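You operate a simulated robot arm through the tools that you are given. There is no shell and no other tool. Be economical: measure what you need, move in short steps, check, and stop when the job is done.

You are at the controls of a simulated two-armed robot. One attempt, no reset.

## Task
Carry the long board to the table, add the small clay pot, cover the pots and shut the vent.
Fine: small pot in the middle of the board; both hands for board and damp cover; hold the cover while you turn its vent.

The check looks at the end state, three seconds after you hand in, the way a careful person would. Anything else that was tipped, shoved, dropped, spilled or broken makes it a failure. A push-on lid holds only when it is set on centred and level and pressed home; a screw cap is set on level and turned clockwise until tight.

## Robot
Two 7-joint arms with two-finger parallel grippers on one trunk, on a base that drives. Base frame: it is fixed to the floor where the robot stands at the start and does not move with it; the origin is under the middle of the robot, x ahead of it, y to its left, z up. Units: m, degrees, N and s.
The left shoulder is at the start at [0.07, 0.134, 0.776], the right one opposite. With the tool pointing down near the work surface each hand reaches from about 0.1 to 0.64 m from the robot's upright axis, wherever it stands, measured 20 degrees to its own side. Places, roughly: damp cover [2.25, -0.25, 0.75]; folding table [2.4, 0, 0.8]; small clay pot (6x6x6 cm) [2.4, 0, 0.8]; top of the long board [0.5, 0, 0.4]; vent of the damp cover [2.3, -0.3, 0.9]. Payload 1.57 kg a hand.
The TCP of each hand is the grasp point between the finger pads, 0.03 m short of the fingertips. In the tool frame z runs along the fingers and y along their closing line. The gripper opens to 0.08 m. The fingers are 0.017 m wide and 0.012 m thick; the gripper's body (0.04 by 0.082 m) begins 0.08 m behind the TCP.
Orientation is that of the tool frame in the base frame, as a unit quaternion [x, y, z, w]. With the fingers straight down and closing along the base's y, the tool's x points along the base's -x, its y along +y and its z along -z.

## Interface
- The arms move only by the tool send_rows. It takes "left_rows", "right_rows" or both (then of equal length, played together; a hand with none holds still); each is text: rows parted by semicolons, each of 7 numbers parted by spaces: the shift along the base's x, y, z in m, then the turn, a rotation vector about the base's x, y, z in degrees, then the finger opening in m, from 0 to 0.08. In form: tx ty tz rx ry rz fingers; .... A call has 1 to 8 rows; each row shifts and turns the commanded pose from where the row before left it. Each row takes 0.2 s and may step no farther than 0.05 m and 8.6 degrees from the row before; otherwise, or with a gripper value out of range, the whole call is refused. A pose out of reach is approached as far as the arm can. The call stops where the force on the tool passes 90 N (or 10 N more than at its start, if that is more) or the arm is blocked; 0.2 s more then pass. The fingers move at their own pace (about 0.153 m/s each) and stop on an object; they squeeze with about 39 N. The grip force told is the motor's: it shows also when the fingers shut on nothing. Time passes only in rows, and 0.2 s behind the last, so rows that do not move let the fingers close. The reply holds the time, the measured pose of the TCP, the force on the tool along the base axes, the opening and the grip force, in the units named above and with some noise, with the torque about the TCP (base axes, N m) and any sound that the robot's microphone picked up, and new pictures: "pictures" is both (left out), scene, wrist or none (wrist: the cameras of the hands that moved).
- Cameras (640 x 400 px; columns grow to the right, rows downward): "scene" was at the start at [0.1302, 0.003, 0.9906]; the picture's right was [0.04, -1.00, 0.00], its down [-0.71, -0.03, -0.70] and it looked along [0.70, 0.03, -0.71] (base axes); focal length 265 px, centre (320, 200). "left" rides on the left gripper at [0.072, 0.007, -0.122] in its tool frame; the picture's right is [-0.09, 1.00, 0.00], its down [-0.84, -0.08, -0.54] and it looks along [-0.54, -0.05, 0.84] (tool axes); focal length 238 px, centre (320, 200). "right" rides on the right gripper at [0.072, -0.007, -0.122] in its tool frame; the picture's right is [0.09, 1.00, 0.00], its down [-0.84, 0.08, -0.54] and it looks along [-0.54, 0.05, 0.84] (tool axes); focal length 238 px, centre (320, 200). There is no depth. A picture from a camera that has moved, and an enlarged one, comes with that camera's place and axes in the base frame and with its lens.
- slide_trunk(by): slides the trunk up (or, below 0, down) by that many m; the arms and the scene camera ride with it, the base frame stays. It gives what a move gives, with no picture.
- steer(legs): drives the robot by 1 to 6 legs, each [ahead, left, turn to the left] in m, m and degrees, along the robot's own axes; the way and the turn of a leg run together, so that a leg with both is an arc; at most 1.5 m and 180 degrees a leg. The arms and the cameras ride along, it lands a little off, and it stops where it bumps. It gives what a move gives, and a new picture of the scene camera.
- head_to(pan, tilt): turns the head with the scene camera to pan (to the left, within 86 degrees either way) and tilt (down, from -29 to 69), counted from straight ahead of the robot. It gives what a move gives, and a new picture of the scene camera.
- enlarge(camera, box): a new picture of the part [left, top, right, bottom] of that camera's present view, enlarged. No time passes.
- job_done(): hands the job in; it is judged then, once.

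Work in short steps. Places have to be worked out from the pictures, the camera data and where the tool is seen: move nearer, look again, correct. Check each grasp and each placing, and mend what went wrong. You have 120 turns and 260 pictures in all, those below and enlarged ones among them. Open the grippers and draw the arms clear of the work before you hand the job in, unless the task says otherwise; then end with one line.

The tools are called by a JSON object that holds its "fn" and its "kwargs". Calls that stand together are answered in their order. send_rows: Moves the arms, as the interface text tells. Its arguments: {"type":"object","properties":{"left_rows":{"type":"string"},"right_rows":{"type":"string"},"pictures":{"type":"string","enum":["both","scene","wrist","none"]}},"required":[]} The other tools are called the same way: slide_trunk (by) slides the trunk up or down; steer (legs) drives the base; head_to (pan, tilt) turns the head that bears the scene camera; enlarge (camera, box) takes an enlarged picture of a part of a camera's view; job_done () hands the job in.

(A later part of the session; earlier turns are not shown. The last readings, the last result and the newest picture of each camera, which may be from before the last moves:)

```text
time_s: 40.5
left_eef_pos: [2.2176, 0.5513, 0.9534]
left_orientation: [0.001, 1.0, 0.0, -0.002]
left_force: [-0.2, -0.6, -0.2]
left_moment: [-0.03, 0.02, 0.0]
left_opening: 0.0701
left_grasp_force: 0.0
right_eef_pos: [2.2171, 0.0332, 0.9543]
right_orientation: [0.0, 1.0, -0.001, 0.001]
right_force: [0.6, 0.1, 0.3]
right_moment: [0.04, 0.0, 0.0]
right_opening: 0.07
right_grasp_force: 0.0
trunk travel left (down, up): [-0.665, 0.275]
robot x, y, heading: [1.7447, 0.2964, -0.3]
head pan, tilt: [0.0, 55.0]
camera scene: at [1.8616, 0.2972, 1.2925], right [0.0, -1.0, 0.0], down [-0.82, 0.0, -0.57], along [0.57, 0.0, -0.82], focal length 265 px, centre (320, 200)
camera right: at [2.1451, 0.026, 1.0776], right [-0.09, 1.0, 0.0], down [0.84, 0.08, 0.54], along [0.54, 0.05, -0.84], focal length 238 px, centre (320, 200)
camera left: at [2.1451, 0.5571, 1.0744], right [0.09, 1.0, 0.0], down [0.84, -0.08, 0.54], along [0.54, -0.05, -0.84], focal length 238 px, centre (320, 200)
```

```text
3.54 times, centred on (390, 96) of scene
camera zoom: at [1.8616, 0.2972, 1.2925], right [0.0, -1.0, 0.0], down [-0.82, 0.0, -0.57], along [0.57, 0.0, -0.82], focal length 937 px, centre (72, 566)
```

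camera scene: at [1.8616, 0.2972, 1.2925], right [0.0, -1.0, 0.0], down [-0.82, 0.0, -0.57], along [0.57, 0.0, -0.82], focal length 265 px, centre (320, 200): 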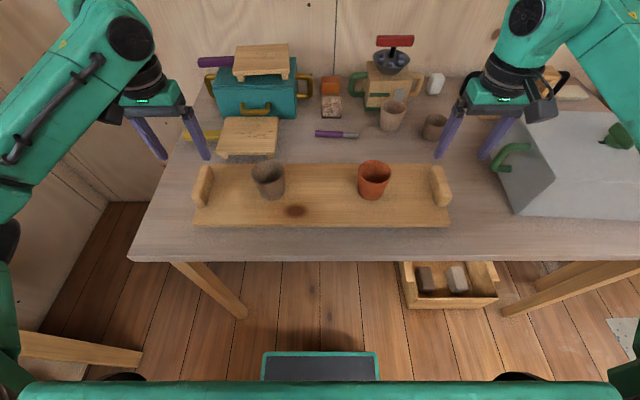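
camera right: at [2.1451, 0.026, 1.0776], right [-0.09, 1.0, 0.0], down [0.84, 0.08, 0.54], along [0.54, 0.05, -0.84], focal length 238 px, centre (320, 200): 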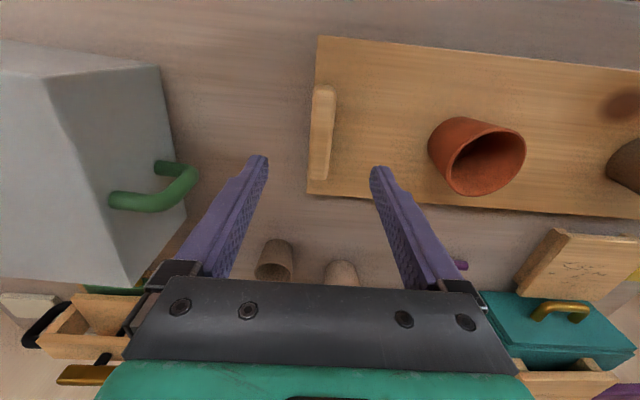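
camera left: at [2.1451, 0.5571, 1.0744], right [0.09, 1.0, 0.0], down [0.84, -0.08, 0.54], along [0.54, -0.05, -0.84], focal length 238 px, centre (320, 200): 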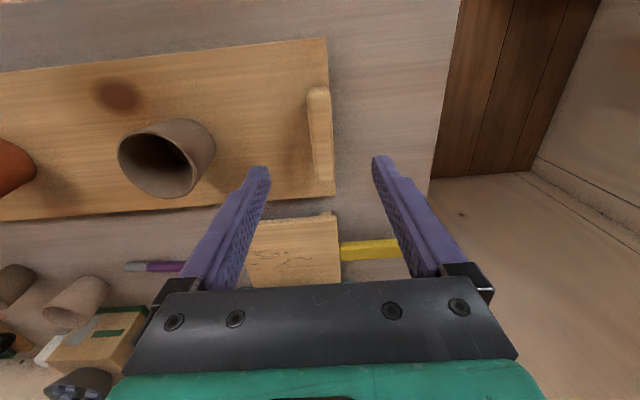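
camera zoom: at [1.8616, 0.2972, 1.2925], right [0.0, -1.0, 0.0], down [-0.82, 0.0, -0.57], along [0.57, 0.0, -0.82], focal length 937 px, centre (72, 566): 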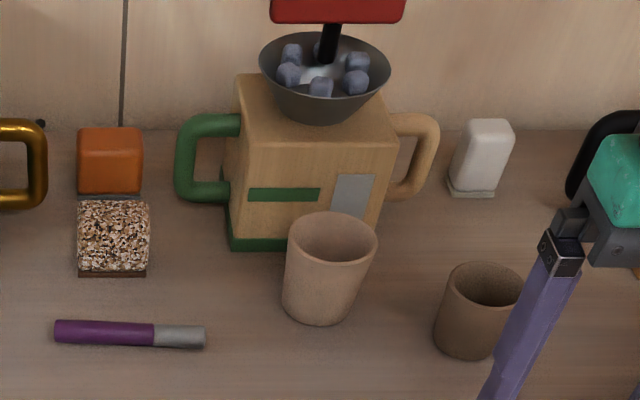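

Board placed with both pots standing. Of the two pots behind, the dark one (≈2.44, −0.01) measures ~6 cm; the light one ~7 cm. I raise both hands, pull the left back, and drive a bit ahead and right to inspect.

{"fn": "send_rows", "kwargs": {"left_rows": "-0.02 0 0.04 0 0 0 0.07;-0.04 0 0.02 0 0 0 0.07;-0.04 0 0 0 0 0 0.07;-0.04 0 0 0 0 0 0.07", "right_rows": "0 0 0.04 0 0 0 0.08;0 0.02 0.04 0 0 0 0.08;0 0 0 0 0 0 0.08;0 0 0 0 0 0 0.08", "pictures": "none"}}

{"fn": "steer", "kwargs": {"legs": [[0, -0.1, 0], [0.1, 0, 0]]}}

{"fn": "enlarge", "kwargs": {"camera": "right", "box": [120, 0, 520, 250]}}

```text
time_s: 41.5
left_eef_pos: [2.0745, 0.5508, 1.0162]
left_orientation: [0.001, 1.0, 0.0, 0.0]
left_force: [0.3, -0.8, 0.0]
left_moment: [0.0, -0.04, -0.01]
left_opening: 0.0699
left_grasp_force: 0.1
right_eef_pos: [2.2165, 0.0533, 1.0351]
right_orientation: [0.001, 1.0, 0.0, 0.001]
right_force: [-0.2, 0.5, 0.3]
right_moment: [0.0, -0.01, 0.04]
right_opening: 0.0799
right_grasp_force: 0.0
trunk travel left (down, up): [-0.665, 0.275]
robot x, y, heading: [1.7402, 0.2965, -0.2]
head pan, tilt: [0.0, 55.0]
```

```text
time_s: 43.4
left_eef_pos: [2.1751, 0.4511, 1.0158]
left_orientation: [0.001, 1.0, 0.0, 0.0]
left_force: [-0.2, 0.3, -0.1]
left_moment: [-0.04, 0.02, 0.02]
left_opening: 0.07
left_grasp_force: 0.1
right_eef_pos: [2.3161, -0.0476, 1.0341]
right_orientation: [0.001, 1.0, 0.001, 0.0]
right_force: [0.4, -0.9, -1.0]
right_moment: [0.0, 0.02, 0.01]
right_opening: 0.0798
right_grasp_force: 0.1
trunk travel left (down, up): [-0.665, 0.275]
robot x, y, heading: [1.8401, 0.1993, -0.1]
head pan, tilt: [0.0, 55.0]
camera scene: at [1.9604, 0.1967, 1.2927], right [0.0, -1.0, 0.0], down [-0.82, 0.0, -0.57], along [0.57, 0.0, -0.82], focal length 265 px, centre (320, 200)
```

scene: 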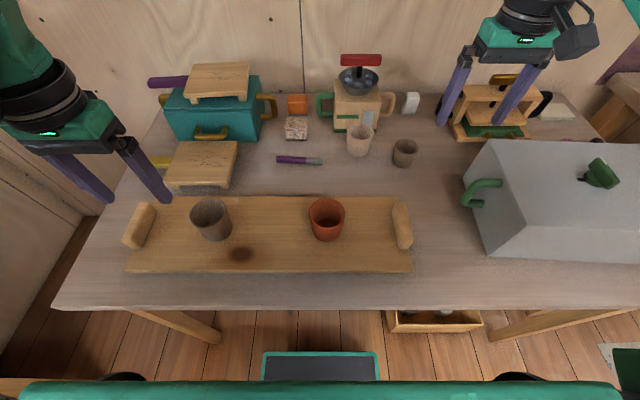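

```text
1.60 times, centred on (320, 125) of right
camera zoom: at [2.245, -0.0549, 1.1565], right [-0.09, 1.0, 0.0], down [0.84, 0.08, 0.54], along [0.54, 0.05, -0.84], focal length 381 px, centre (320, 320)
```

zoom: 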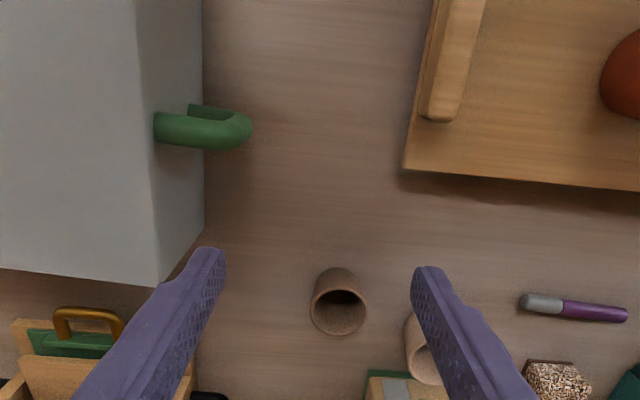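

I enlarge both pots from the scene camera for identity and position.

{"fn": "enlarge", "kwargs": {"camera": "scene", "box": [330, 105, 440, 174]}}

{"fn": "enlarge", "kwargs": {"camera": "scene", "box": [120, 180, 420, 280]}}

```text
5.80 times, centred on (385, 140) of scene
camera zoom: at [1.9604, 0.1967, 1.2927], right [0.0, -1.0, 0.0], down [-0.82, 0.0, -0.57], along [0.57, 0.0, -0.82], focal length 1534 px, centre (-57, 551)
```

zoom: 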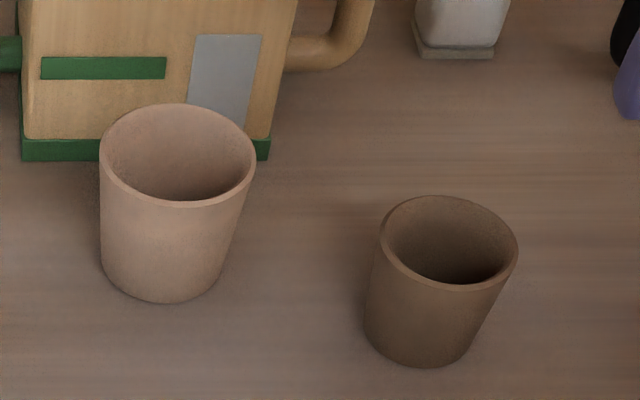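

```text
2.13 times, centred on (270, 230) of scene
camera zoom: at [1.9604, 0.1967, 1.2927], right [0.0, -1.0, 0.0], down [-0.82, 0.0, -0.57], along [0.57, 0.0, -0.82], focal length 565 px, centre (427, 136)
```

zoom: 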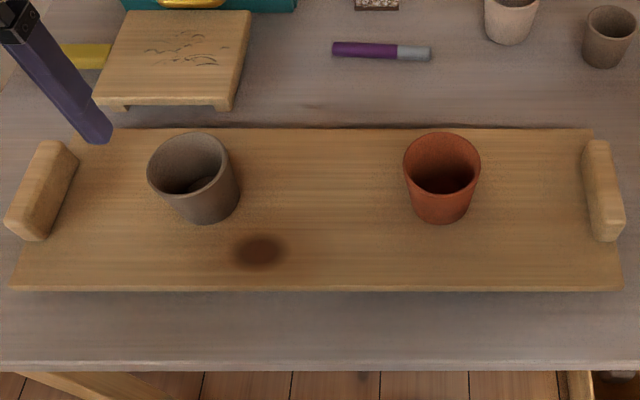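

The dark pot is 5.9×5.8 cm — the 6×6×6 one — at (2.435, −0.019), rim z≈0.838. I move the right hand above it.

{"fn": "send_rows", "kwargs": {"right_rows": "0.03 0.007 0 0 0 0 0.08;0.03 0.007 0 0 0 0 0.08;0.03 0.007 -0.03 0 0 0 0.08;0.029 0.008 -0.04 0 0 0 0.08;0 0 -0.03 0 0 0 0.08", "pictures": "both"}}

```text
time_s: 44.6
left_eef_pos: [2.1762, 0.4506, 1.0149]
left_orientation: [0.001, 1.0, 0.0, 0.0]
left_force: [1.1, -0.8, 0.2]
left_moment: [0.0, -0.03, 0.03]
left_opening: 0.0701
left_grasp_force: 0.1
right_eef_pos: [2.4168, -0.0219, 0.9479]
right_orientation: [0.0, 1.0, 0.001, 0.0]
right_force: [-0.2, -0.4, 0.4]
right_moment: [-0.01, 0.03, -0.01]
right_opening: 0.0798
right_grasp_force: 0.0
right hand out of reach, approached as far as the arm can: row 4
trunk travel left (down, up): [-0.665, 0.275]
robot x, y, heading: [1.8396, 0.2, -0.1]
head pan, tilt: [0.0, 55.0]
camera scene: at [1.9615, 0.1963, 1.2926], right [0.0, -1.0, 0.0], down [-0.82, 0.0, -0.57], along [0.57, 0.0, -0.82], focal length 265 px, centre (320, 200)
camera right: at [2.3456, -0.029, 1.0702], right [-0.09, 1.0, 0.0], down [0.84, 0.08, 0.54], along [0.54, 0.05, -0.84], focal length 238 px, centre (320, 200)
```

scene: 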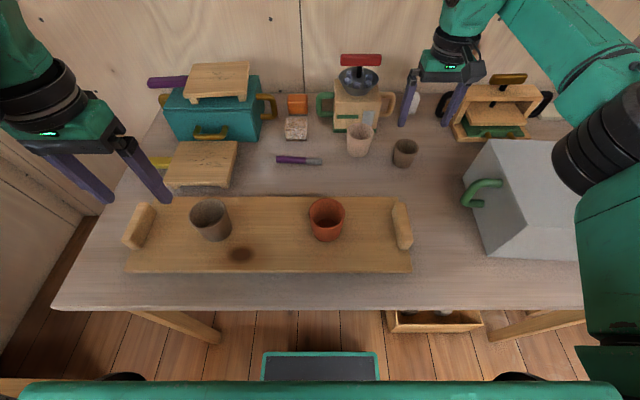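
right: 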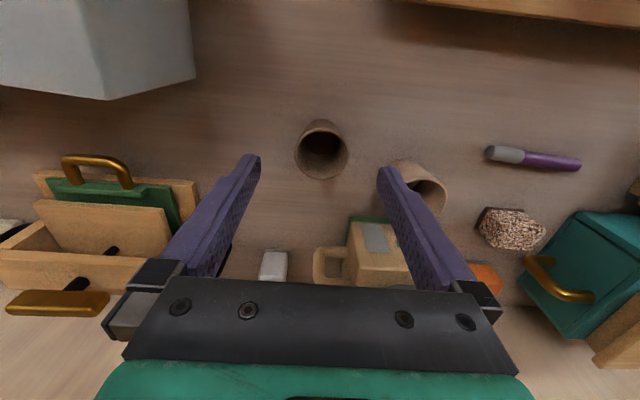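

Pot confirmed at (2.434, −0.019); the arm is 2 cm short. I creep the base ahead 3 cm.

{"fn": "steer", "kwargs": {"legs": [[0.035, 0, 0]]}}

```text
time_s: 45.5
left_eef_pos: [2.2075, 0.4524, 1.0153]
left_orientation: [0.001, 1.0, 0.0, 0.0]
left_force: [-0.6, 0.2, -0.5]
left_moment: [-0.04, -0.02, -0.01]
left_opening: 0.0702
left_grasp_force: 0.2
right_eef_pos: [2.4498, -0.0213, 0.9495]
right_orientation: [0.001, 1.0, 0.0, 0.003]
right_force: [-0.5, 0.0, 0.1]
right_moment: [-0.01, -0.03, 0.03]
right_opening: 0.0799
right_grasp_force: 0.0
trunk travel left (down, up): [-0.665, 0.275]
robot x, y, heading: [1.874, 0.1989, -0.1]
head pan, tilt: [0.0, 55.0]
camera scene: at [1.9921, 0.1974, 1.2931], right [0.0, -1.0, 0.0], down [-0.82, 0.0, -0.58], along [0.58, 0.0, -0.82], focal length 265 px, centre (320, 200)
```

scene: 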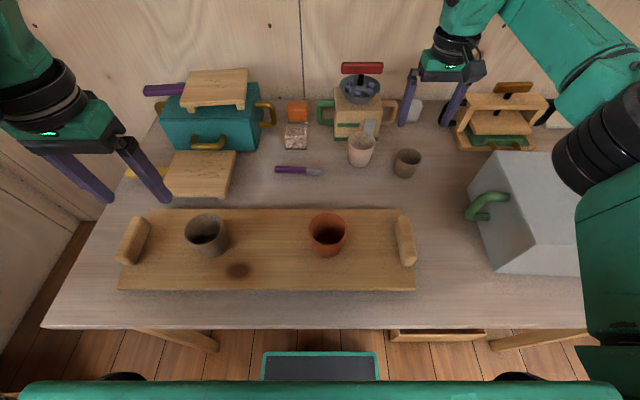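

Now I shift to (2.434, −0.019) and lower so tips are just above the rim.

{"fn": "send_rows", "kwargs": {"right_rows": "-0.016 0.002 0 0 0 0 0.08;0 0 -0.03 0 0 0 0.08;0 0 -0.03 0 0 0 0.08;0 0 -0.015 0 0 0 0.08", "pictures": "both"}}

```text
time_s: 46.5
left_eef_pos: [2.2096, 0.452, 1.0154]
left_orientation: [0.001, 1.0, -0.001, 0.0]
left_force: [-0.2, -0.4, -0.8]
left_moment: [0.01, -0.04, 0.0]
left_opening: 0.0699
left_grasp_force: 0.2
right_eef_pos: [2.4359, -0.0197, 0.8729]
right_orientation: [0.0, 1.0, 0.0, 0.001]
right_force: [0.4, -0.5, 0.1]
right_moment: [-0.02, 0.02, -0.05]
right_opening: 0.08
right_grasp_force: 0.1
trunk travel left (down, up): [-0.665, 0.275]
robot x, y, heading: [1.8748, 0.1983, -0.2]
head pan, tilt: [0.0, 55.0]
camera scene: at [1.9951, 0.1971, 1.2927], right [0.0, -1.0, 0.0], down [-0.82, 0.0, -0.57], along [0.57, 0.0, -0.82], focal length 265 px, centre (320, 200)
camera right: at [2.3637, -0.0269, 0.996], right [-0.09, 1.0, 0.0], down [0.84, 0.08, 0.54], along [0.54, 0.05, -0.84], focal length 238 px, centre (320, 200)
```

scene: 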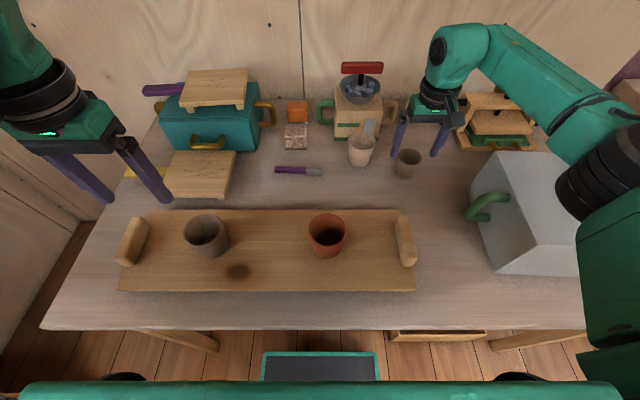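
right: 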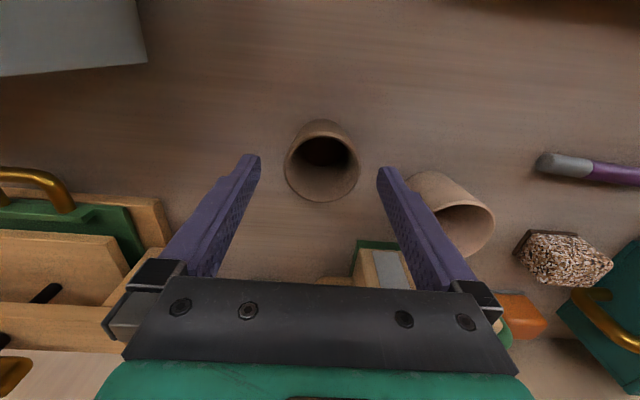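

Pot is centred between fingers, light pot clear by ~3 cm. I descend and grip.

{"fn": "send_rows", "kwargs": {"right_rows": "-0.002 0 -0.025 0 0 0 0.08;0 0 -0.022 0 0 0 0.08;0 0 0 0 0 0 0.06;0 0 0 0 0 0 0.05;0 0 0 0 0 0 0.05;0 0 0 0 0 0 0.05", "pictures": "wrist"}}

```text
time_s: 47.9
left_eef_pos: [2.2109, 0.452, 1.0147]
left_orientation: [0.0, 1.0, 0.001, -0.001]
left_force: [0.5, 0.5, -0.1]
left_moment: [0.02, 0.03, -0.02]
left_opening: 0.0698
left_grasp_force: 0.0
right_eef_pos: [2.4349, -0.0208, 0.8253]
right_orientation: [0.001, 1.0, 0.0, 0.0]
right_force: [0.1, 0.6, -0.4]
right_moment: [-0.02, -0.02, 0.04]
right_opening: 0.0566
right_grasp_force: 38.8
trunk travel left (down, up): [-0.665, 0.275]
robot x, y, heading: [1.8737, 0.1941, -0.2]
head pan, tilt: [0.0, 55.0]
camera right: at [2.3619, -0.0266, 0.948], right [-0.09, 1.0, 0.0], down [0.84, 0.08, 0.54], along [0.54, 0.05, -0.84], focal length 238 px, centre (320, 200)
```

right: 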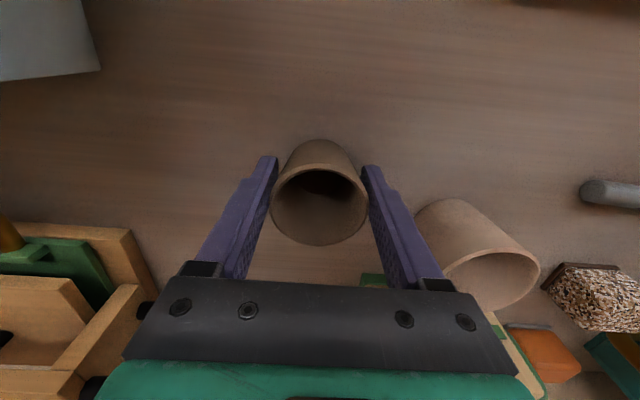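

Gripped (0.0566). I lift 13 cm, then drive back 0.1 and left 0.1.

{"fn": "send_rows", "kwargs": {"right_rows": "0 0 0.02 0 0 0 0.05;0 0 0.04 0 0 0 0.05;0 0 0.04 0 0 0 0.05;0 0 0.03 0 0 0 0.05", "pictures": "wrist"}}

{"fn": "steer", "kwargs": {"legs": [[-0.1, 0, 0], [0, 0.12, 0]]}}

```text
time_s: 48.9
left_eef_pos: [2.2101, 0.4526, 1.0156]
left_orientation: [0.001, 1.0, 0.0, -0.001]
left_force: [0.2, -0.4, -0.2]
left_moment: [-0.02, 0.01, 0.0]
left_opening: 0.0703
left_grasp_force: 0.1
right_eef_pos: [2.4325, -0.018, 0.9564]
right_orientation: [0.001, 1.0, -0.001, 0.0]
right_force: [-0.1, 0.2, -1.6]
right_moment: [-0.01, 0.03, 0.01]
right_opening: 0.0564
right_grasp_force: 39.1
trunk travel left (down, up): [-0.665, 0.275]
robot x, y, heading: [1.8722, 0.2004, -0.1]
head pan, tilt: [0.0, 55.0]
camera right: at [2.3615, -0.0258, 1.0799], right [-0.09, 1.0, 0.0], down [0.84, 0.08, 0.54], along [0.54, 0.05, -0.84], focal length 238 px, centre (320, 200)
```

right: 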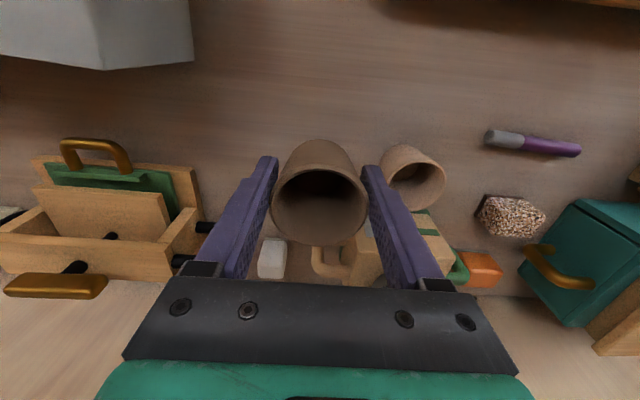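

```text
time_s: 50.9
left_eef_pos: [2.1104, 0.571, 1.0147]
left_orientation: [0.001, 1.0, -0.001, -0.001]
left_force: [0.6, -0.4, 0.1]
left_moment: [0.01, -0.01, -0.02]
left_opening: 0.0702
left_grasp_force: 0.1
right_eef_pos: [2.3329, 0.1004, 0.9578]
right_orientation: [0.001, 1.0, 0.002, 0.001]
right_force: [-0.2, 0.7, 0.5]
right_moment: [0.04, 0.0, 0.04]
right_opening: 0.0564
right_grasp_force: 39.1
trunk travel left (down, up): [-0.665, 0.275]
robot x, y, heading: [1.7763, 0.3206, -0.4]
head pan, tilt: [0.0, 55.0]
camera scene: at [1.8958, 0.3161, 1.2926], right [0.0, -1.0, 0.0], down [-0.82, 0.0, -0.57], along [0.57, 0.0, -0.82], focal length 265 px, centre (320, 200)
```

scene: 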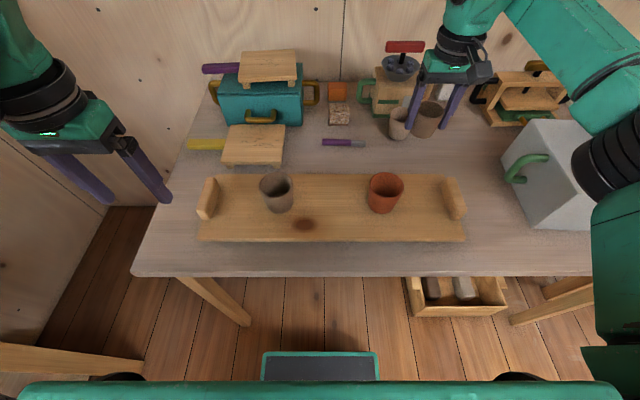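

I carry the pot over to above the middle of the board (2.217, 0.293), with a bit of extra height.

{"fn": "send_rows", "kwargs": {"right_rows": "0 0 0.03 0 0 0 0.05;-0.023 0.0386 0 0 0 0 0.05;-0.023 0.0386 0 0 0 0 0.05;-0.023 0.0386 0 0 0 0 0.05;-0.023 0.0386 0 0 0 0 0.05;-0.024 0.0386 0 0 0 0 0.05", "pictures": "both"}}

{"fn": "enlarge", "kwargs": {"camera": "scene", "box": [190, 120, 480, 260]}}

```text
time_s: 52.3
left_eef_pos: [2.1104, 0.5722, 1.0143]
left_orientation: [0.001, 1.0, -0.001, 0.0]
left_force: [-0.5, -0.1, -0.3]
left_moment: [-0.02, 0.01, -0.01]
left_opening: 0.0702
left_grasp_force: 0.1
right_eef_pos: [2.2161, 0.2949, 0.9859]
right_orientation: [0.001, 1.0, 0.0, 0.0]
right_force: [1.0, 0.6, -1.0]
right_moment: [0.0, -0.01, -0.02]
right_opening: 0.0564
right_grasp_force: 38.9
trunk travel left (down, up): [-0.665, 0.275]
robot x, y, heading: [1.7742, 0.3205, -0.3]
head pan, tilt: [0.0, 55.0]
camera scene: at [1.8952, 0.319, 1.2927], right [0.0, -1.0, 0.0], down [-0.82, 0.0, -0.57], along [0.57, 0.0, -0.82], focal length 265 px, centre (320, 200)
camera right: at [2.1454, 0.2883, 1.1087], right [-0.09, 1.0, 0.0], down [0.84, 0.08, 0.54], along [0.54, 0.05, -0.84], focal length 238 px, centre (320, 200)
```

scene: 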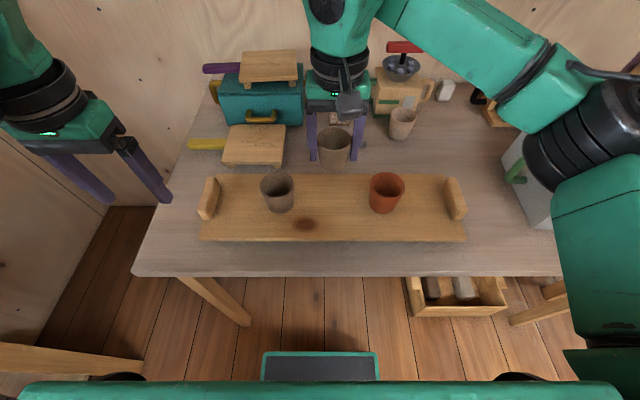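
right: 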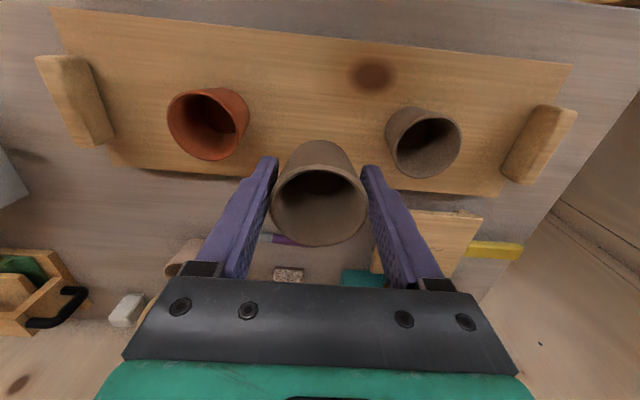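

```text
2.21 times, centred on (335, 190) of scene
camera zoom: at [1.8952, 0.319, 1.2927], right [0.0, -1.0, 0.0], down [-0.82, 0.0, -0.57], along [0.57, 0.0, -0.82], focal length 584 px, centre (287, 222)
```

zoom: 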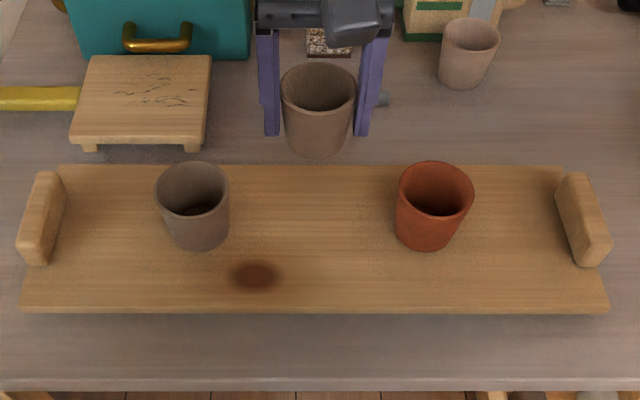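

Aligned: pot centre is at the board's middle. I lower to just above the board.

{"fn": "send_rows", "kwargs": {"right_rows": "0.002 -0.002 -0.04 0 0 0 0.05;0 0 -0.04 0 0 0 0.05;0 0 -0.03 0 0 0 0.05;0 0 -0.01 0 0 0 0.05;0 0 -0.005 0 0 0 0.05;0 0 0 0 0 0 0.05", "pictures": "both"}}

{"fn": "enlarge", "kwargs": {"camera": "scene", "box": [190, 120, 480, 260]}}

```text
time_s: 53.7
left_eef_pos: [2.1098, 0.5712, 1.0164]
left_orientation: [0.001, 1.0, 0.0, -0.001]
left_force: [-0.7, -0.6, 0.0]
left_moment: [0.01, 0.03, 0.04]
left_opening: 0.07
left_grasp_force: 0.1
right_eef_pos: [2.2185, 0.2919, 0.8615]
right_orientation: [0.002, 1.0, 0.0, -0.001]
right_force: [0.0, 0.3, -1.1]
right_moment: [-0.04, 0.0, 0.0]
right_opening: 0.0561
right_grasp_force: 39.0
trunk travel left (down, up): [-0.665, 0.275]
robot x, y, heading: [1.7751, 0.3198, -0.4]
head pan, tilt: [0.0, 55.0]
camera scene: at [1.8957, 0.3172, 1.2926], right [0.0, -1.0, 0.0], down [-0.82, 0.0, -0.57], along [0.57, 0.0, -0.82], focal length 265 px, centre (320, 200)
camera right: at [2.1475, 0.2845, 0.9839], right [-0.09, 1.0, 0.0], down [0.84, 0.08, 0.54], along [0.54, 0.05, -0.84], focal length 238 px, centre (320, 200)
```

scene: 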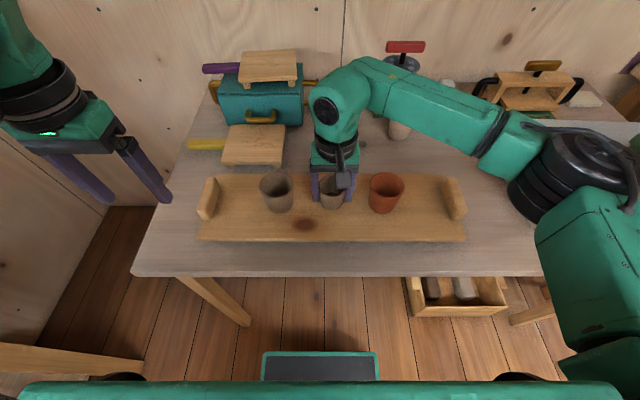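
right: 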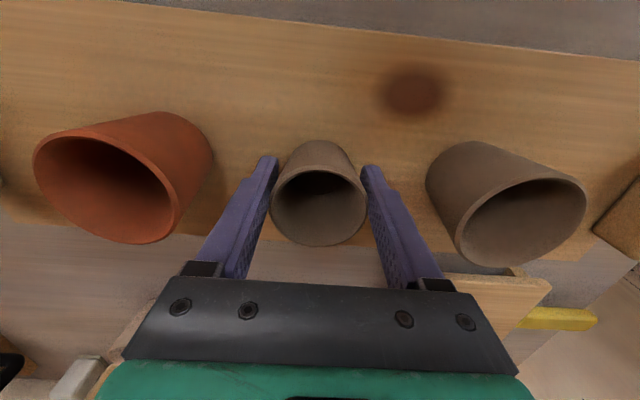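

```text
2.21 times, centred on (335, 190) of scene
camera zoom: at [1.8957, 0.3172, 1.2926], right [0.0, -1.0, 0.0], down [-0.82, 0.0, -0.57], along [0.57, 0.0, -0.82], focal length 584 px, centre (287, 222)
```

zoom: 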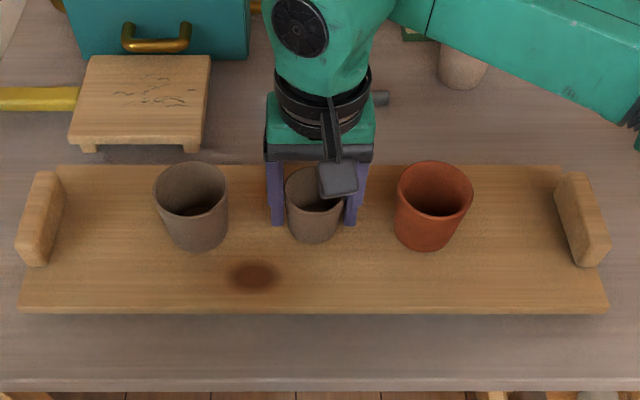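

Well placed between the two pots. I lower in 1.5 mm steps until it touches.

{"fn": "send_rows", "kwargs": {"right_rows": "0 0 -0.002 0 0 0 0.05;0 0 -0.0015 0 0 0 0.05;0 0 -0.0015 0 0 0 0.05;0 0 0 0 0 0 0.05", "pictures": "none"}}

```text
time_s: 54.7
left_eef_pos: [2.1075, 0.5714, 1.0151]
left_orientation: [0.0, 1.0, 0.0, 0.0]
left_force: [-0.1, 0.9, -0.2]
left_moment: [-0.02, -0.03, -0.01]
left_opening: 0.0698
left_grasp_force: 0.1
right_eef_pos: [2.2192, 0.292, 0.8587]
right_orientation: [0.002, 1.0, 0.0, 0.003]
right_force: [6.1, -1.2, 23.0]
right_moment: [0.05, -0.11, -0.16]
right_opening: 0.0564
right_grasp_force: 38.7
trunk travel left (down, up): [-0.665, 0.275]
robot x, y, heading: [1.7749, 0.3181, -0.0]
head pan, tilt: [0.0, 55.0]
```

Contact at z 0.859. I unload, open gently to 0.072 and rise straight up.

{"fn": "send_rows", "kwargs": {"right_rows": "0 0 0.0015 0 0 0 0.057;0 0 0 0 0 0 0.064;0 0 0 0 0 0 0.073;0 0 0 0 0 0 0.073;0 0 0.02 0 0 0 0.073;0 0 0.04 0 0 0 0.073;0 0 0.05 0 0 0 0.073;0 0 0.04 0 0 0 0.073", "pictures": "both"}}

```text
time_s: 56.5
left_eef_pos: [2.1114, 0.5708, 1.0143]
left_orientation: [0.001, 1.0, 0.0, 0.0]
left_force: [-1.0, 0.5, 0.7]
left_moment: [0.0, 0.0, 0.0]
left_opening: 0.0702
left_grasp_force: 0.1
right_eef_pos: [2.22, 0.293, 1.009]
right_orientation: [0.001, 1.0, 0.0, 0.0]
right_force: [-0.1, 0.4, 0.3]
right_moment: [-0.01, 0.02, -0.01]
right_opening: 0.0733
right_grasp_force: 0.2
trunk travel left (down, up): [-0.665, 0.275]
robot x, y, heading: [1.7718, 0.319, -0.0]
head pan, tilt: [0.0, 55.0]
camera scene: at [1.895, 0.3176, 1.2926], right [0.0, -1.0, 0.0], down [-0.82, 0.0, -0.57], along [0.57, 0.0, -0.82], focal length 265 px, centre (320, 200)
camera right: at [2.1477, 0.2862, 1.1309], right [-0.09, 1.0, 0.0], down [0.84, 0.08, 0.54], along [0.54, 0.05, -0.84], focal length 238 px, centre (320, 200)
```

scene: 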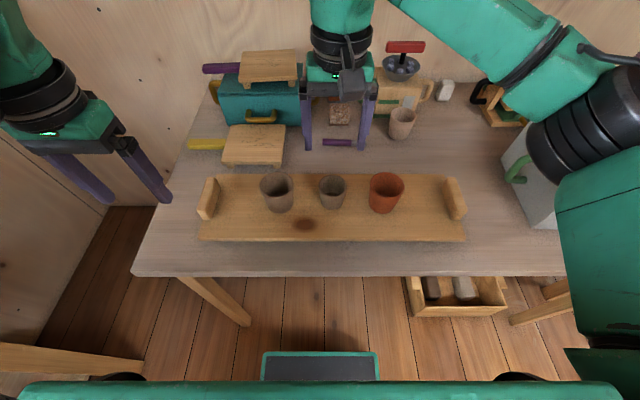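
right: 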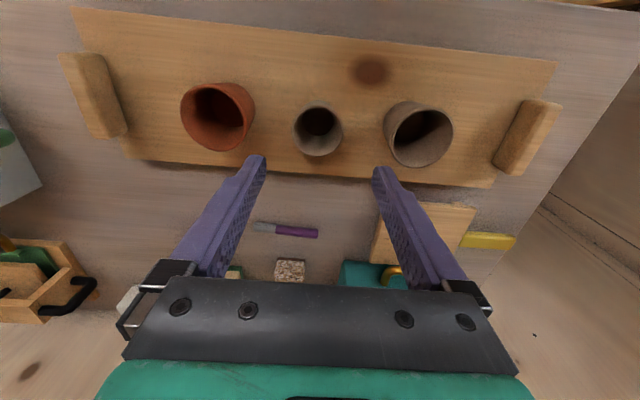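

Three pots stand in a row. Next the cover: pull the right hand back to its side, back the base slightly, and drive right to face the cover.

{"fn": "send_rows", "kwargs": {"right_rows": "-0.03 -0.04 0.02 0 0 0 0.07;-0.03 -0.04 0.02 0 0 0 0.07;-0.03 -0.04 0 0 0 0 0.07;-0.03 -0.04 0 0 0 0 0.07;0 -0.04 0 0 0 0 0.07;0 -0.04 0 0 0 0 0.07", "left_rows": "0 0 0.02 0 0 0 0.07;0 0 0.02 0 0 0 0.07;0 0 0 0 0 0 0.07;0 0 0 0 0 0 0.07;0 0 0 0 0 0 0.07;0 0 0 0 0 0 0.07", "pictures": "none"}}

{"fn": "steer", "kwargs": {"legs": [[0, -0.6, 0]]}}

{"fn": "enlarge", "kwargs": {"camera": "scene", "box": [170, 80, 470, 268]}}

```text
refused: row 1 steps farther than a row can; nothing moved
```

```text
time_s: 59.9
left_eef_pos: [2.1097, -0.0319, 1.0158]
left_orientation: [0.002, 1.0, 0.0, -0.001]
left_force: [-0.6, -0.4, -0.6]
left_moment: [-0.04, -0.01, 0.0]
left_opening: 0.07
left_grasp_force: 0.0
right_eef_pos: [2.2188, -0.3105, 1.0077]
right_orientation: [0.001, 1.0, 0.0, 0.0]
right_force: [0.3, -0.3, -0.1]
right_moment: [-0.03, 0.02, 0.0]
right_opening: 0.073
right_grasp_force: 0.1
trunk travel left (down, up): [-0.665, 0.275]
robot x, y, heading: [1.7717, -0.2861, -0.3]
head pan, tilt: [0.0, 55.0]
camera scene: at [1.8943, -0.2855, 1.2926], right [0.0, -1.0, 0.0], down [-0.82, 0.0, -0.57], along [0.57, 0.0, -0.82], focal length 265 px, centre (320, 200)
```

scene: 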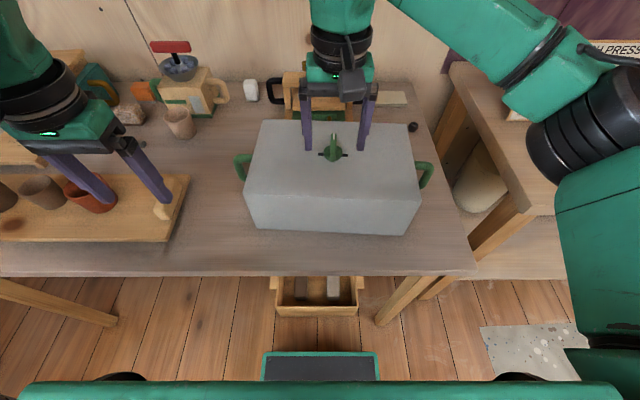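

```text
2.13 times, centred on (320, 174) of scene
camera zoom: at [1.8943, -0.2855, 1.2926], right [0.0, -1.0, 0.0], down [-0.82, 0.0, -0.57], along [0.57, 0.0, -0.82], focal length 563 px, centre (320, 255)
```

zoom: 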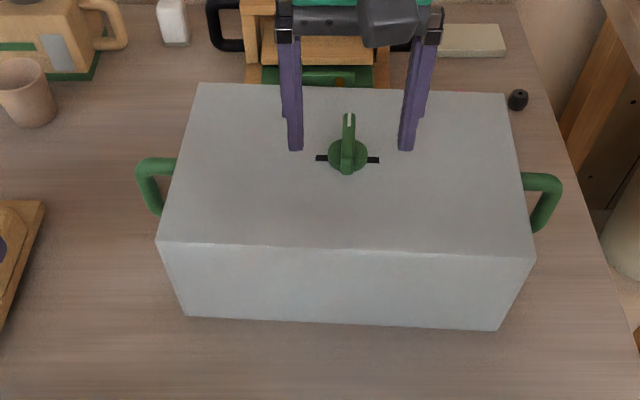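

The steer went ahead at safe height. The cover: body ≈0.318×0.203×0.135, centre ≈(2.265, −0.31), yaw ≈ −2°, side handles are vertical U-bars. I look closely at the vent and handles.

{"fn": "enlarge", "kwargs": {"camera": "scene", "box": [290, 120, 380, 176]}}

{"fn": "enlarge", "kwargs": {"camera": "right", "box": [160, 30, 480, 230]}}

{"fn": "enlarge", "kwargs": {"camera": "left", "box": [0, 0, 640, 400]}}

```text
7.11 times, centred on (335, 148) of scene
camera zoom: at [1.8943, -0.2855, 1.2926], right [0.0, -1.0, 0.0], down [-0.82, 0.0, -0.57], along [0.57, 0.0, -0.82], focal length 1882 px, centre (213, 570)
```

zoom: 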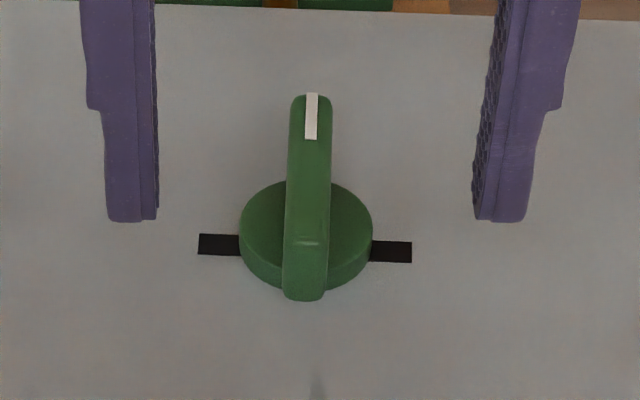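

```text
2.00 times, centred on (320, 130) of right
camera zoom: at [2.147, -0.3172, 1.1303], right [-0.09, 1.0, 0.0], down [0.84, 0.08, 0.54], along [0.54, 0.05, -0.84], focal length 477 px, centre (320, 340)
```

zoom: 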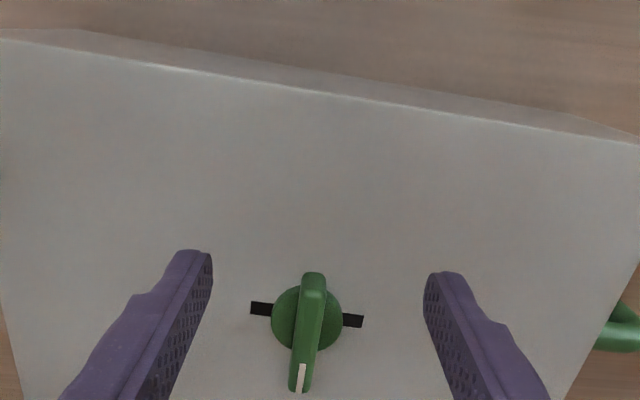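

```text
1.00 times, centred on (320, 200) of left
camera zoom: at [2.0375, -0.0247, 1.1358], right [0.09, 1.0, 0.0], down [0.84, -0.08, 0.54], along [0.54, -0.05, -0.84], focal length 238 px, centre (320, 200)
```

zoom: 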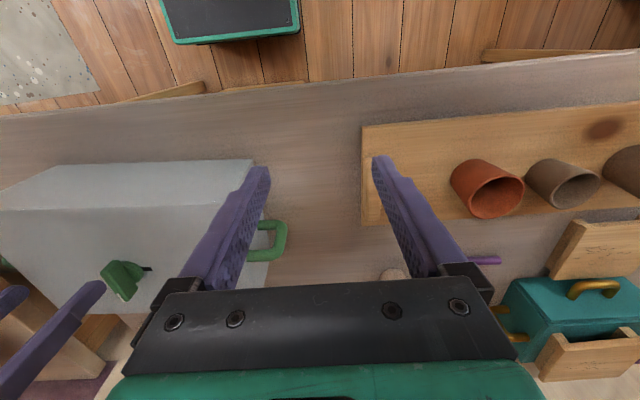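

The vent is a green lever knob (white pointer now pointing +x, across a black slot). The handles are vertical U-bars at about (2.272, −0.12) and (2.258, −0.51), z 0.825–0.90. I turn both grippers to close along x while moving to above the handles.

{"fn": "send_rows", "kwargs": {"left_rows": "0 0 0.03 0 0 -8.5 0.07;0.01 0 0 0 0 -8.5 0.07;0.025 -0.01 0 0 0 -8.5 0.07;0.025 -0.01 0 0 0 -8.5 0.07;0.025 -0.015 0 0 0 -8.5 0.07;0.025 -0.015 0 0 0 -8.5 0.07;0.02 -0.015 0 0 0 -8.5 0.07;0.02 -0.015 0 0 0 -8.5 0.07", "right_rows": "0 0 0.03 0 0 8.5 0.07;0 0 0.01 0 0 8.5 0.07;0.005 -0.03 0 0 0 8.5 0.07;0.005 -0.03 0 0 0 8.5 0.07;0.005 -0.035 0 0 0 8.5 0.07;0.005 -0.035 0 0 0 8.5 0.07;0.005 -0.035 0 0 0 8.5 0.07;0.005 -0.035 0 0 0 8.5 0.07", "pictures": "scene"}}

```text
time_s: 61.7
left_eef_pos: [2.259, -0.1137, 1.0463]
left_orientation: [0.561, 0.828, 0.0, 0.0]
left_force: [0.4, -0.5, -0.3]
left_moment: [-0.01, 0.0, 0.04]
left_opening: 0.0698
left_grasp_force: 0.1
right_eef_pos: [2.0753, -0.3847, 1.0243]
right_orientation: [-0.558, 0.83, 0.001, 0.001]
right_force: [-0.5, 0.1, 0.7]
right_moment: [0.0, 0.01, 0.0]
right_opening: 0.07
right_grasp_force: 0.1
right hand out of reach, approached as far as the arm can: row 5, 6, 7, 8
trunk travel left (down, up): [-0.665, 0.275]
robot x, y, heading: [1.7708, -0.2849, -0.1]
head pan, tilt: [0.0, 55.0]
camera scene: at [1.8942, -0.2869, 1.2926], right [0.0, -1.0, 0.0], down [-0.82, 0.0, -0.57], along [0.57, 0.0, -0.82], focal length 265 px, centre (320, 200)
```

scene: 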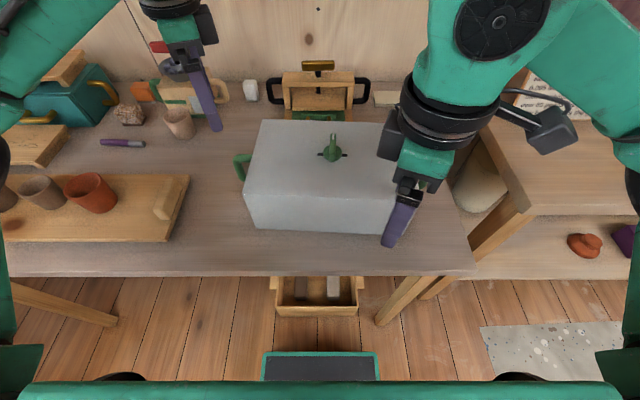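

The left is fine; the right arm briefly fell short. I probe with a small row to see where it is commanded.

{"fn": "send_rows", "kwargs": {"left_rows": "0.006 0 0 0 0 -8.0 0.08;0.006 0 0 0 0 -8.0 0.08;0 0 0 0 0 -8.0 0.08", "right_rows": "0 0 0 0 0 0 0.08;0 0 0.01 0 0 0 0.08;0 0 0 0 0 0 0.08", "pictures": "scene"}}

```text
time_s: 62.5
left_eef_pos: [2.2718, -0.112, 1.0448]
left_orientation: [0.721, 0.693, 0.0, 0.0]
left_force: [-0.4, -0.1, 0.3]
left_moment: [0.0, -0.01, 0.0]
left_opening: 0.0799
left_grasp_force: 0.1
right_eef_pos: [2.0762, -0.3827, 1.0338]
right_orientation: [-0.557, 0.831, 0.0, -0.001]
right_force: [-1.0, -0.5, 0.1]
right_moment: [0.03, -0.01, -0.02]
right_opening: 0.08
right_grasp_force: 0.1
trunk travel left (down, up): [-0.665, 0.275]
robot x, y, heading: [1.7736, -0.2849, -0.2]
head pan, tilt: [0.0, 55.0]
camera scene: at [1.8942, -0.2856, 1.2926], right [0.0, -1.0, 0.0], down [-0.82, 0.0, -0.57], along [0.57, 0.0, -0.82], focal length 265 px, centre (320, 200)
```

scene: 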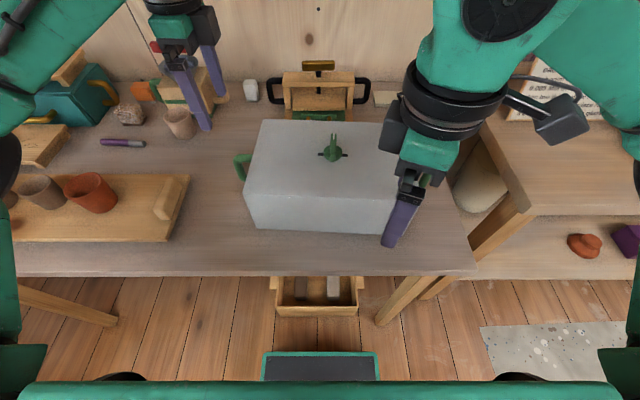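

Commands follow the reached pose. I move the right hand outward first, then ahead.

{"fn": "send_rows", "kwargs": {"right_rows": "0 -0.04 0 0 0 0 0.08;0 -0.04 0 0 0 0 0.08;0 -0.045 0 0 0 0 0.08;0.04 0 0 0 0 0 0.08;0.04 0 0 0 0 0 0.08;0.04 0 0 0 0 0 0.08;0.04 0 0 0 0 0 0.08;0.022 0 0 0 0 0 0.08", "pictures": "scene"}}

```text
time_s: 64.3
left_eef_pos: [2.2713, -0.1122, 1.0452]
left_orientation: [0.721, 0.693, 0.0, 0.0]
left_force: [-0.4, 0.8, -0.6]
left_moment: [0.04, 0.03, -0.03]
left_opening: 0.0801
left_grasp_force: 0.0
right_eef_pos: [2.094, -0.357, 1.0201]
right_orientation: [-0.557, 0.83, -0.001, 0.0]
right_force: [-0.6, 0.3, 0.6]
right_moment: [-0.03, 0.02, 0.02]
right_opening: 0.0801
right_grasp_force: 0.1
right hand out of reach, approached as far as the arm can: row 1, 2, 3, 4, 5, 6, 7, 8
trunk travel left (down, up): [-0.665, 0.275]
robot x, y, heading: [1.7699, -0.283, 0.0]
head pan, tilt: [0.0, 55.0]
camera scene: at [1.8942, -0.2857, 1.2926], right [0.0, -1.0, 0.0], down [-0.82, 0.0, -0.57], along [0.57, 0.0, -0.82], focal length 265 px, centre (320, 200)
```

scene: 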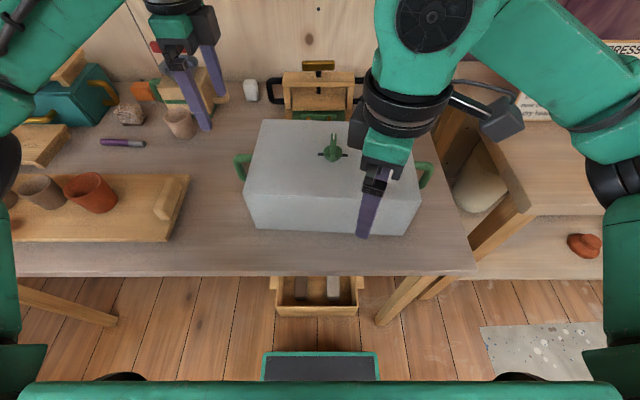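

The wrist joint limits it from this posture. I unwind the yaw while moving outward, then retry the turn from there.

{"fn": "send_rows", "kwargs": {"right_rows": "0 0 0.01 0 0 -8.5 0.08;0 -0.01 0.01 0 0 -8.5 0.08;0 -0.02 0 0 0 -8.5 0.08;0 -0.02 0 0 0 -8.5 0.08;0 -0.03 0 0 0 -8.5 0.08;0 -0.03 0 0 0 -8.5 0.08;0 -0.03 0 0 0 -8.5 0.08;0.02 -0.02 0 0 0 -8.5 0.08", "pictures": "scene"}}

```text
time_s: 66.1
left_eef_pos: [2.2729, -0.112, 1.0454]
left_orientation: [0.721, 0.693, 0.0, -0.001]
left_force: [1.2, 0.0, 0.1]
left_moment: [-0.02, 0.04, 0.01]
left_opening: 0.08
left_grasp_force: 0.0
right_eef_pos: [2.1146, -0.5186, 1.0408]
right_orientation: [0.002, 1.0, 0.0, -0.001]
right_force: [-0.2, 0.1, 1.8]
right_moment: [0.01, 0.03, 0.0]
right_opening: 0.0801
right_grasp_force: 0.0
trunk travel left (down, up): [-0.665, 0.275]
robot x, y, heading: [1.7756, -0.2842, -0.2]
head pan, tilt: [0.0, 55.0]
camera scene: at [1.8952, -0.2863, 1.2925], right [0.0, -1.0, 0.0], down [-0.82, 0.0, -0.57], along [0.57, 0.0, -0.82], focal length 265 px, centre (320, 200)
```

scene: 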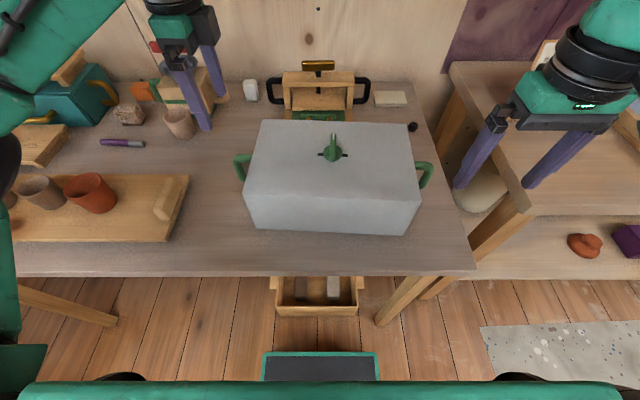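

Now forward to x≈2.25, then try +yaw from this outward posture.

{"fn": "send_rows", "kwargs": {"right_rows": "0.03 0 0 0 0 8.5 0.08;0.03 0 0 0 0 8.5 0.08;0.03 0 0 0 0 8.5 0.08;0.03 0 0 0 0 8.5 0.08;0.02 0 0 0 0 8.5 0.08;0 0 0 0 0 8.5 0.08;0 0 0 0 0 8.5 0.08;0 0 0 0 0 8.5 0.08", "pictures": "none"}}

```text
time_s: 67.9
left_eef_pos: [2.2718, -0.1111, 1.0445]
left_orientation: [0.721, 0.693, 0.0, 0.0]
left_force: [-0.6, 0.7, 0.3]
left_moment: [0.0, -0.03, -0.03]
left_opening: 0.08
left_grasp_force: 0.2
right_eef_pos: [2.085, -0.3707, 1.0198]
right_orientation: [-0.557, 0.83, 0.0, 0.0]
right_force: [0.5, 0.4, 0.2]
right_moment: [0.0, -0.01, 0.02]
right_opening: 0.0798
right_grasp_force: 0.1
right hand out of reach, approached as far as the arm can: row 3, 4, 5, 6, 7, 8
trunk travel left (down, up): [-0.665, 0.275]
robot x, y, heading: [1.7731, -0.284, -0.2]
head pan, tilt: [0.0, 55.0]
```

The +yaw is limited for this arm; I unwind again and go the −yaw way instead (fingers close along the same line).

{"fn": "send_rows", "kwargs": {"right_rows": "0 0 0.01 0 0 -8.5 0.08;0 -0.01 0.01 0 0 -8.5 0.08;0 -0.02 0 0 0 -8.5 0.08;0 -0.02 0 0 0 -8.5 0.08;0 -0.02 0 0 0 -8.5 0.08;0.01 -0.02 0 0 0 -8.5 0.08;0.02 -0.03 0 0 0 -8.5 0.08;0.02 -0.02 0 0 0 -8.5 0.08", "pictures": "none"}}

{"fn": "send_rows", "kwargs": {"right_rows": "0.02 0 0 0 0 -8.5 0.08;0.02 0 0 0 0 -8.5 0.08;0.02 0 0 0 0 -8.5 0.08;0.02 0 0 0 0 -8.5 0.08;0.02 0 0 0 0 -8.5 0.08;0 0 0 0 0 -8.5 0.08;0 0 0 0 0 -8.5 0.08;0 0 0 0 0 -8.5 0.08", "pictures": "scene"}}

```text
time_s: 69.7
left_eef_pos: [2.2716, -0.112, 1.0448]
left_orientation: [0.721, 0.693, 0.001, 0.0]
left_force: [-0.4, 0.1, -0.3]
left_moment: [-0.03, 0.02, 0.03]
left_opening: 0.0797
left_grasp_force: 0.0
right_eef_pos: [2.1359, -0.5131, 1.04]
right_orientation: [0.003, 1.0, 0.001, 0.0]
right_force: [0.3, 0.1, -1.0]
right_moment: [0.02, 0.02, 0.03]
right_opening: 0.0799
right_grasp_force: 0.1
trunk travel left (down, up): [-0.665, 0.275]
robot x, y, heading: [1.7731, -0.2866, 0.0]
head pan, tilt: [0.0, 55.0]
```

```text
time_s: 71.5
left_eef_pos: [2.2719, -0.1128, 1.0452]
left_orientation: [0.72, 0.694, 0.0, -0.001]
left_force: [0.4, -0.6, -0.2]
left_moment: [0.02, 0.0, -0.04]
left_opening: 0.0802
left_grasp_force: 0.1
right_eef_pos: [2.2346, -0.5129, 1.0393]
right_orientation: [0.561, 0.828, 0.0, 0.0]
right_force: [-0.6, 0.4, 0.5]
right_moment: [0.01, 0.0, 0.01]
right_opening: 0.0802
right_grasp_force: 0.1
trunk travel left (down, up): [-0.665, 0.275]
robot x, y, heading: [1.7732, -0.2848, -0.1]
head pan, tilt: [0.0, 55.0]
camera scene: at [1.8944, -0.2858, 1.2926], right [0.0, -1.0, 0.0], down [-0.82, 0.0, -0.57], along [0.57, 0.0, -0.82], focal length 265 px, centre (320, 200)
```

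scene: 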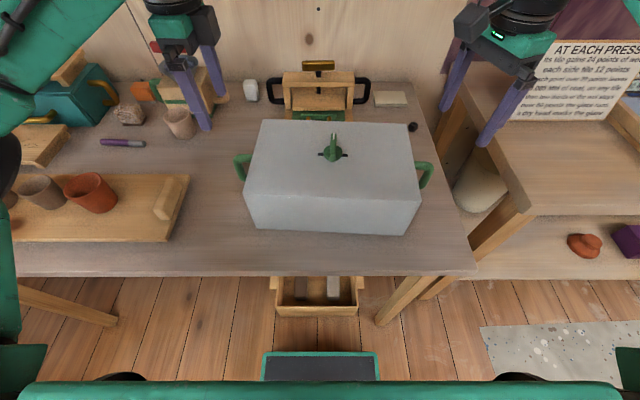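

That works. I finish the right turn and look through both wrist cameras.

{"fn": "send_rows", "kwargs": {"right_rows": "0.01 0 -0.01 0 0 -8.0 0.08;0.013 0 -0.02 0 0 -8.0 0.08;0 0 -0.02 0 0 -8.0 0.08", "left_rows": "0 0 -0.015 0 0 0 0.08;0 0 -0.02 0 0 0 0.08;0 0 -0.02 0 0 0 0.08", "pictures": "wrist"}}

{"fn": "enlarge", "kwargs": {"camera": "scene", "box": [170, 40, 530, 265]}}

```text
time_s: 72.3
left_eef_pos: [2.2716, -0.1126, 0.99]
left_orientation: [0.72, 0.694, 0.0, 0.0]
left_force: [0.2, 0.6, -0.1]
left_moment: [0.0, -0.02, -0.02]
left_opening: 0.0805
left_grasp_force: 0.0
right_eef_pos: [2.2581, -0.5113, 0.9901]
right_orientation: [0.722, 0.692, 0.0, 0.0]
right_force: [0.0, -0.3, 0.3]
right_moment: [0.01, 0.04, -0.04]
right_opening: 0.0799
right_grasp_force: 0.1
trunk travel left (down, up): [-0.665, 0.275]
robot x, y, heading: [1.7724, -0.2839, -0.1]
head pan, tilt: [0.0, 55.0]
camera right: at [2.2553, -0.4407, 1.1136], right [1.0, 0.05, 0.0], down [0.04, -0.84, 0.54], along [0.03, -0.54, -0.84], focal length 238 px, centre (320, 200)
camera left: at [2.2811, -0.0402, 1.1109], right [0.99, -0.13, 0.0], down [-0.11, -0.83, 0.54], along [-0.07, -0.54, -0.84], focal length 238 px, centre (320, 200)
```

right: 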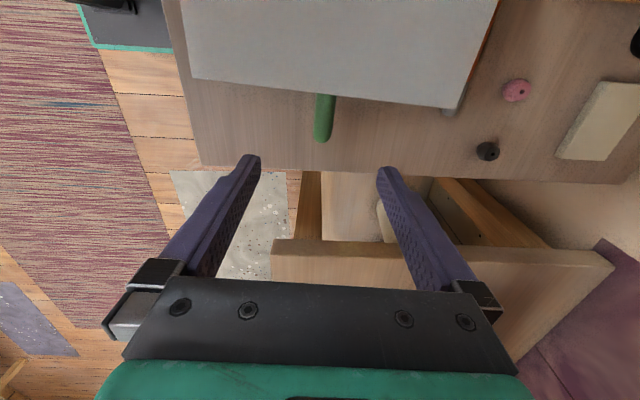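
left: 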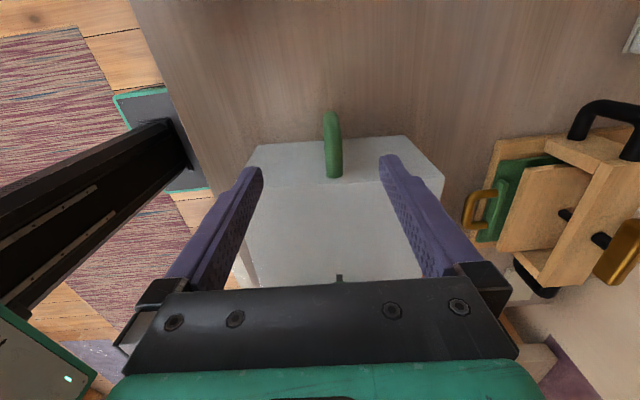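

```text
1.78 times, centred on (350, 152) of scene
camera zoom: at [1.8945, -0.2861, 1.2927], right [0.0, -1.0, 0.0], down [-0.82, 0.0, -0.57], along [0.57, 0.0, -0.82], focal length 470 px, centre (267, 284)
```

zoom: 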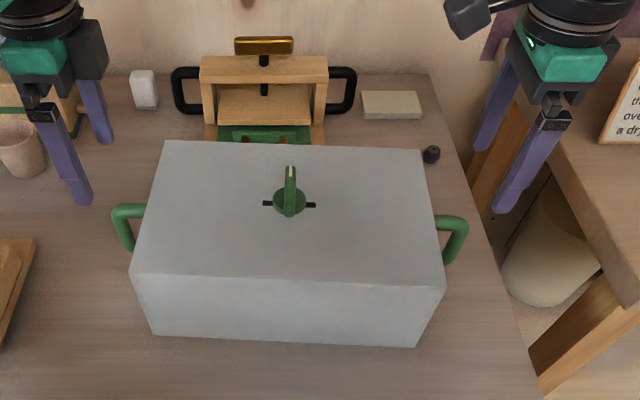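

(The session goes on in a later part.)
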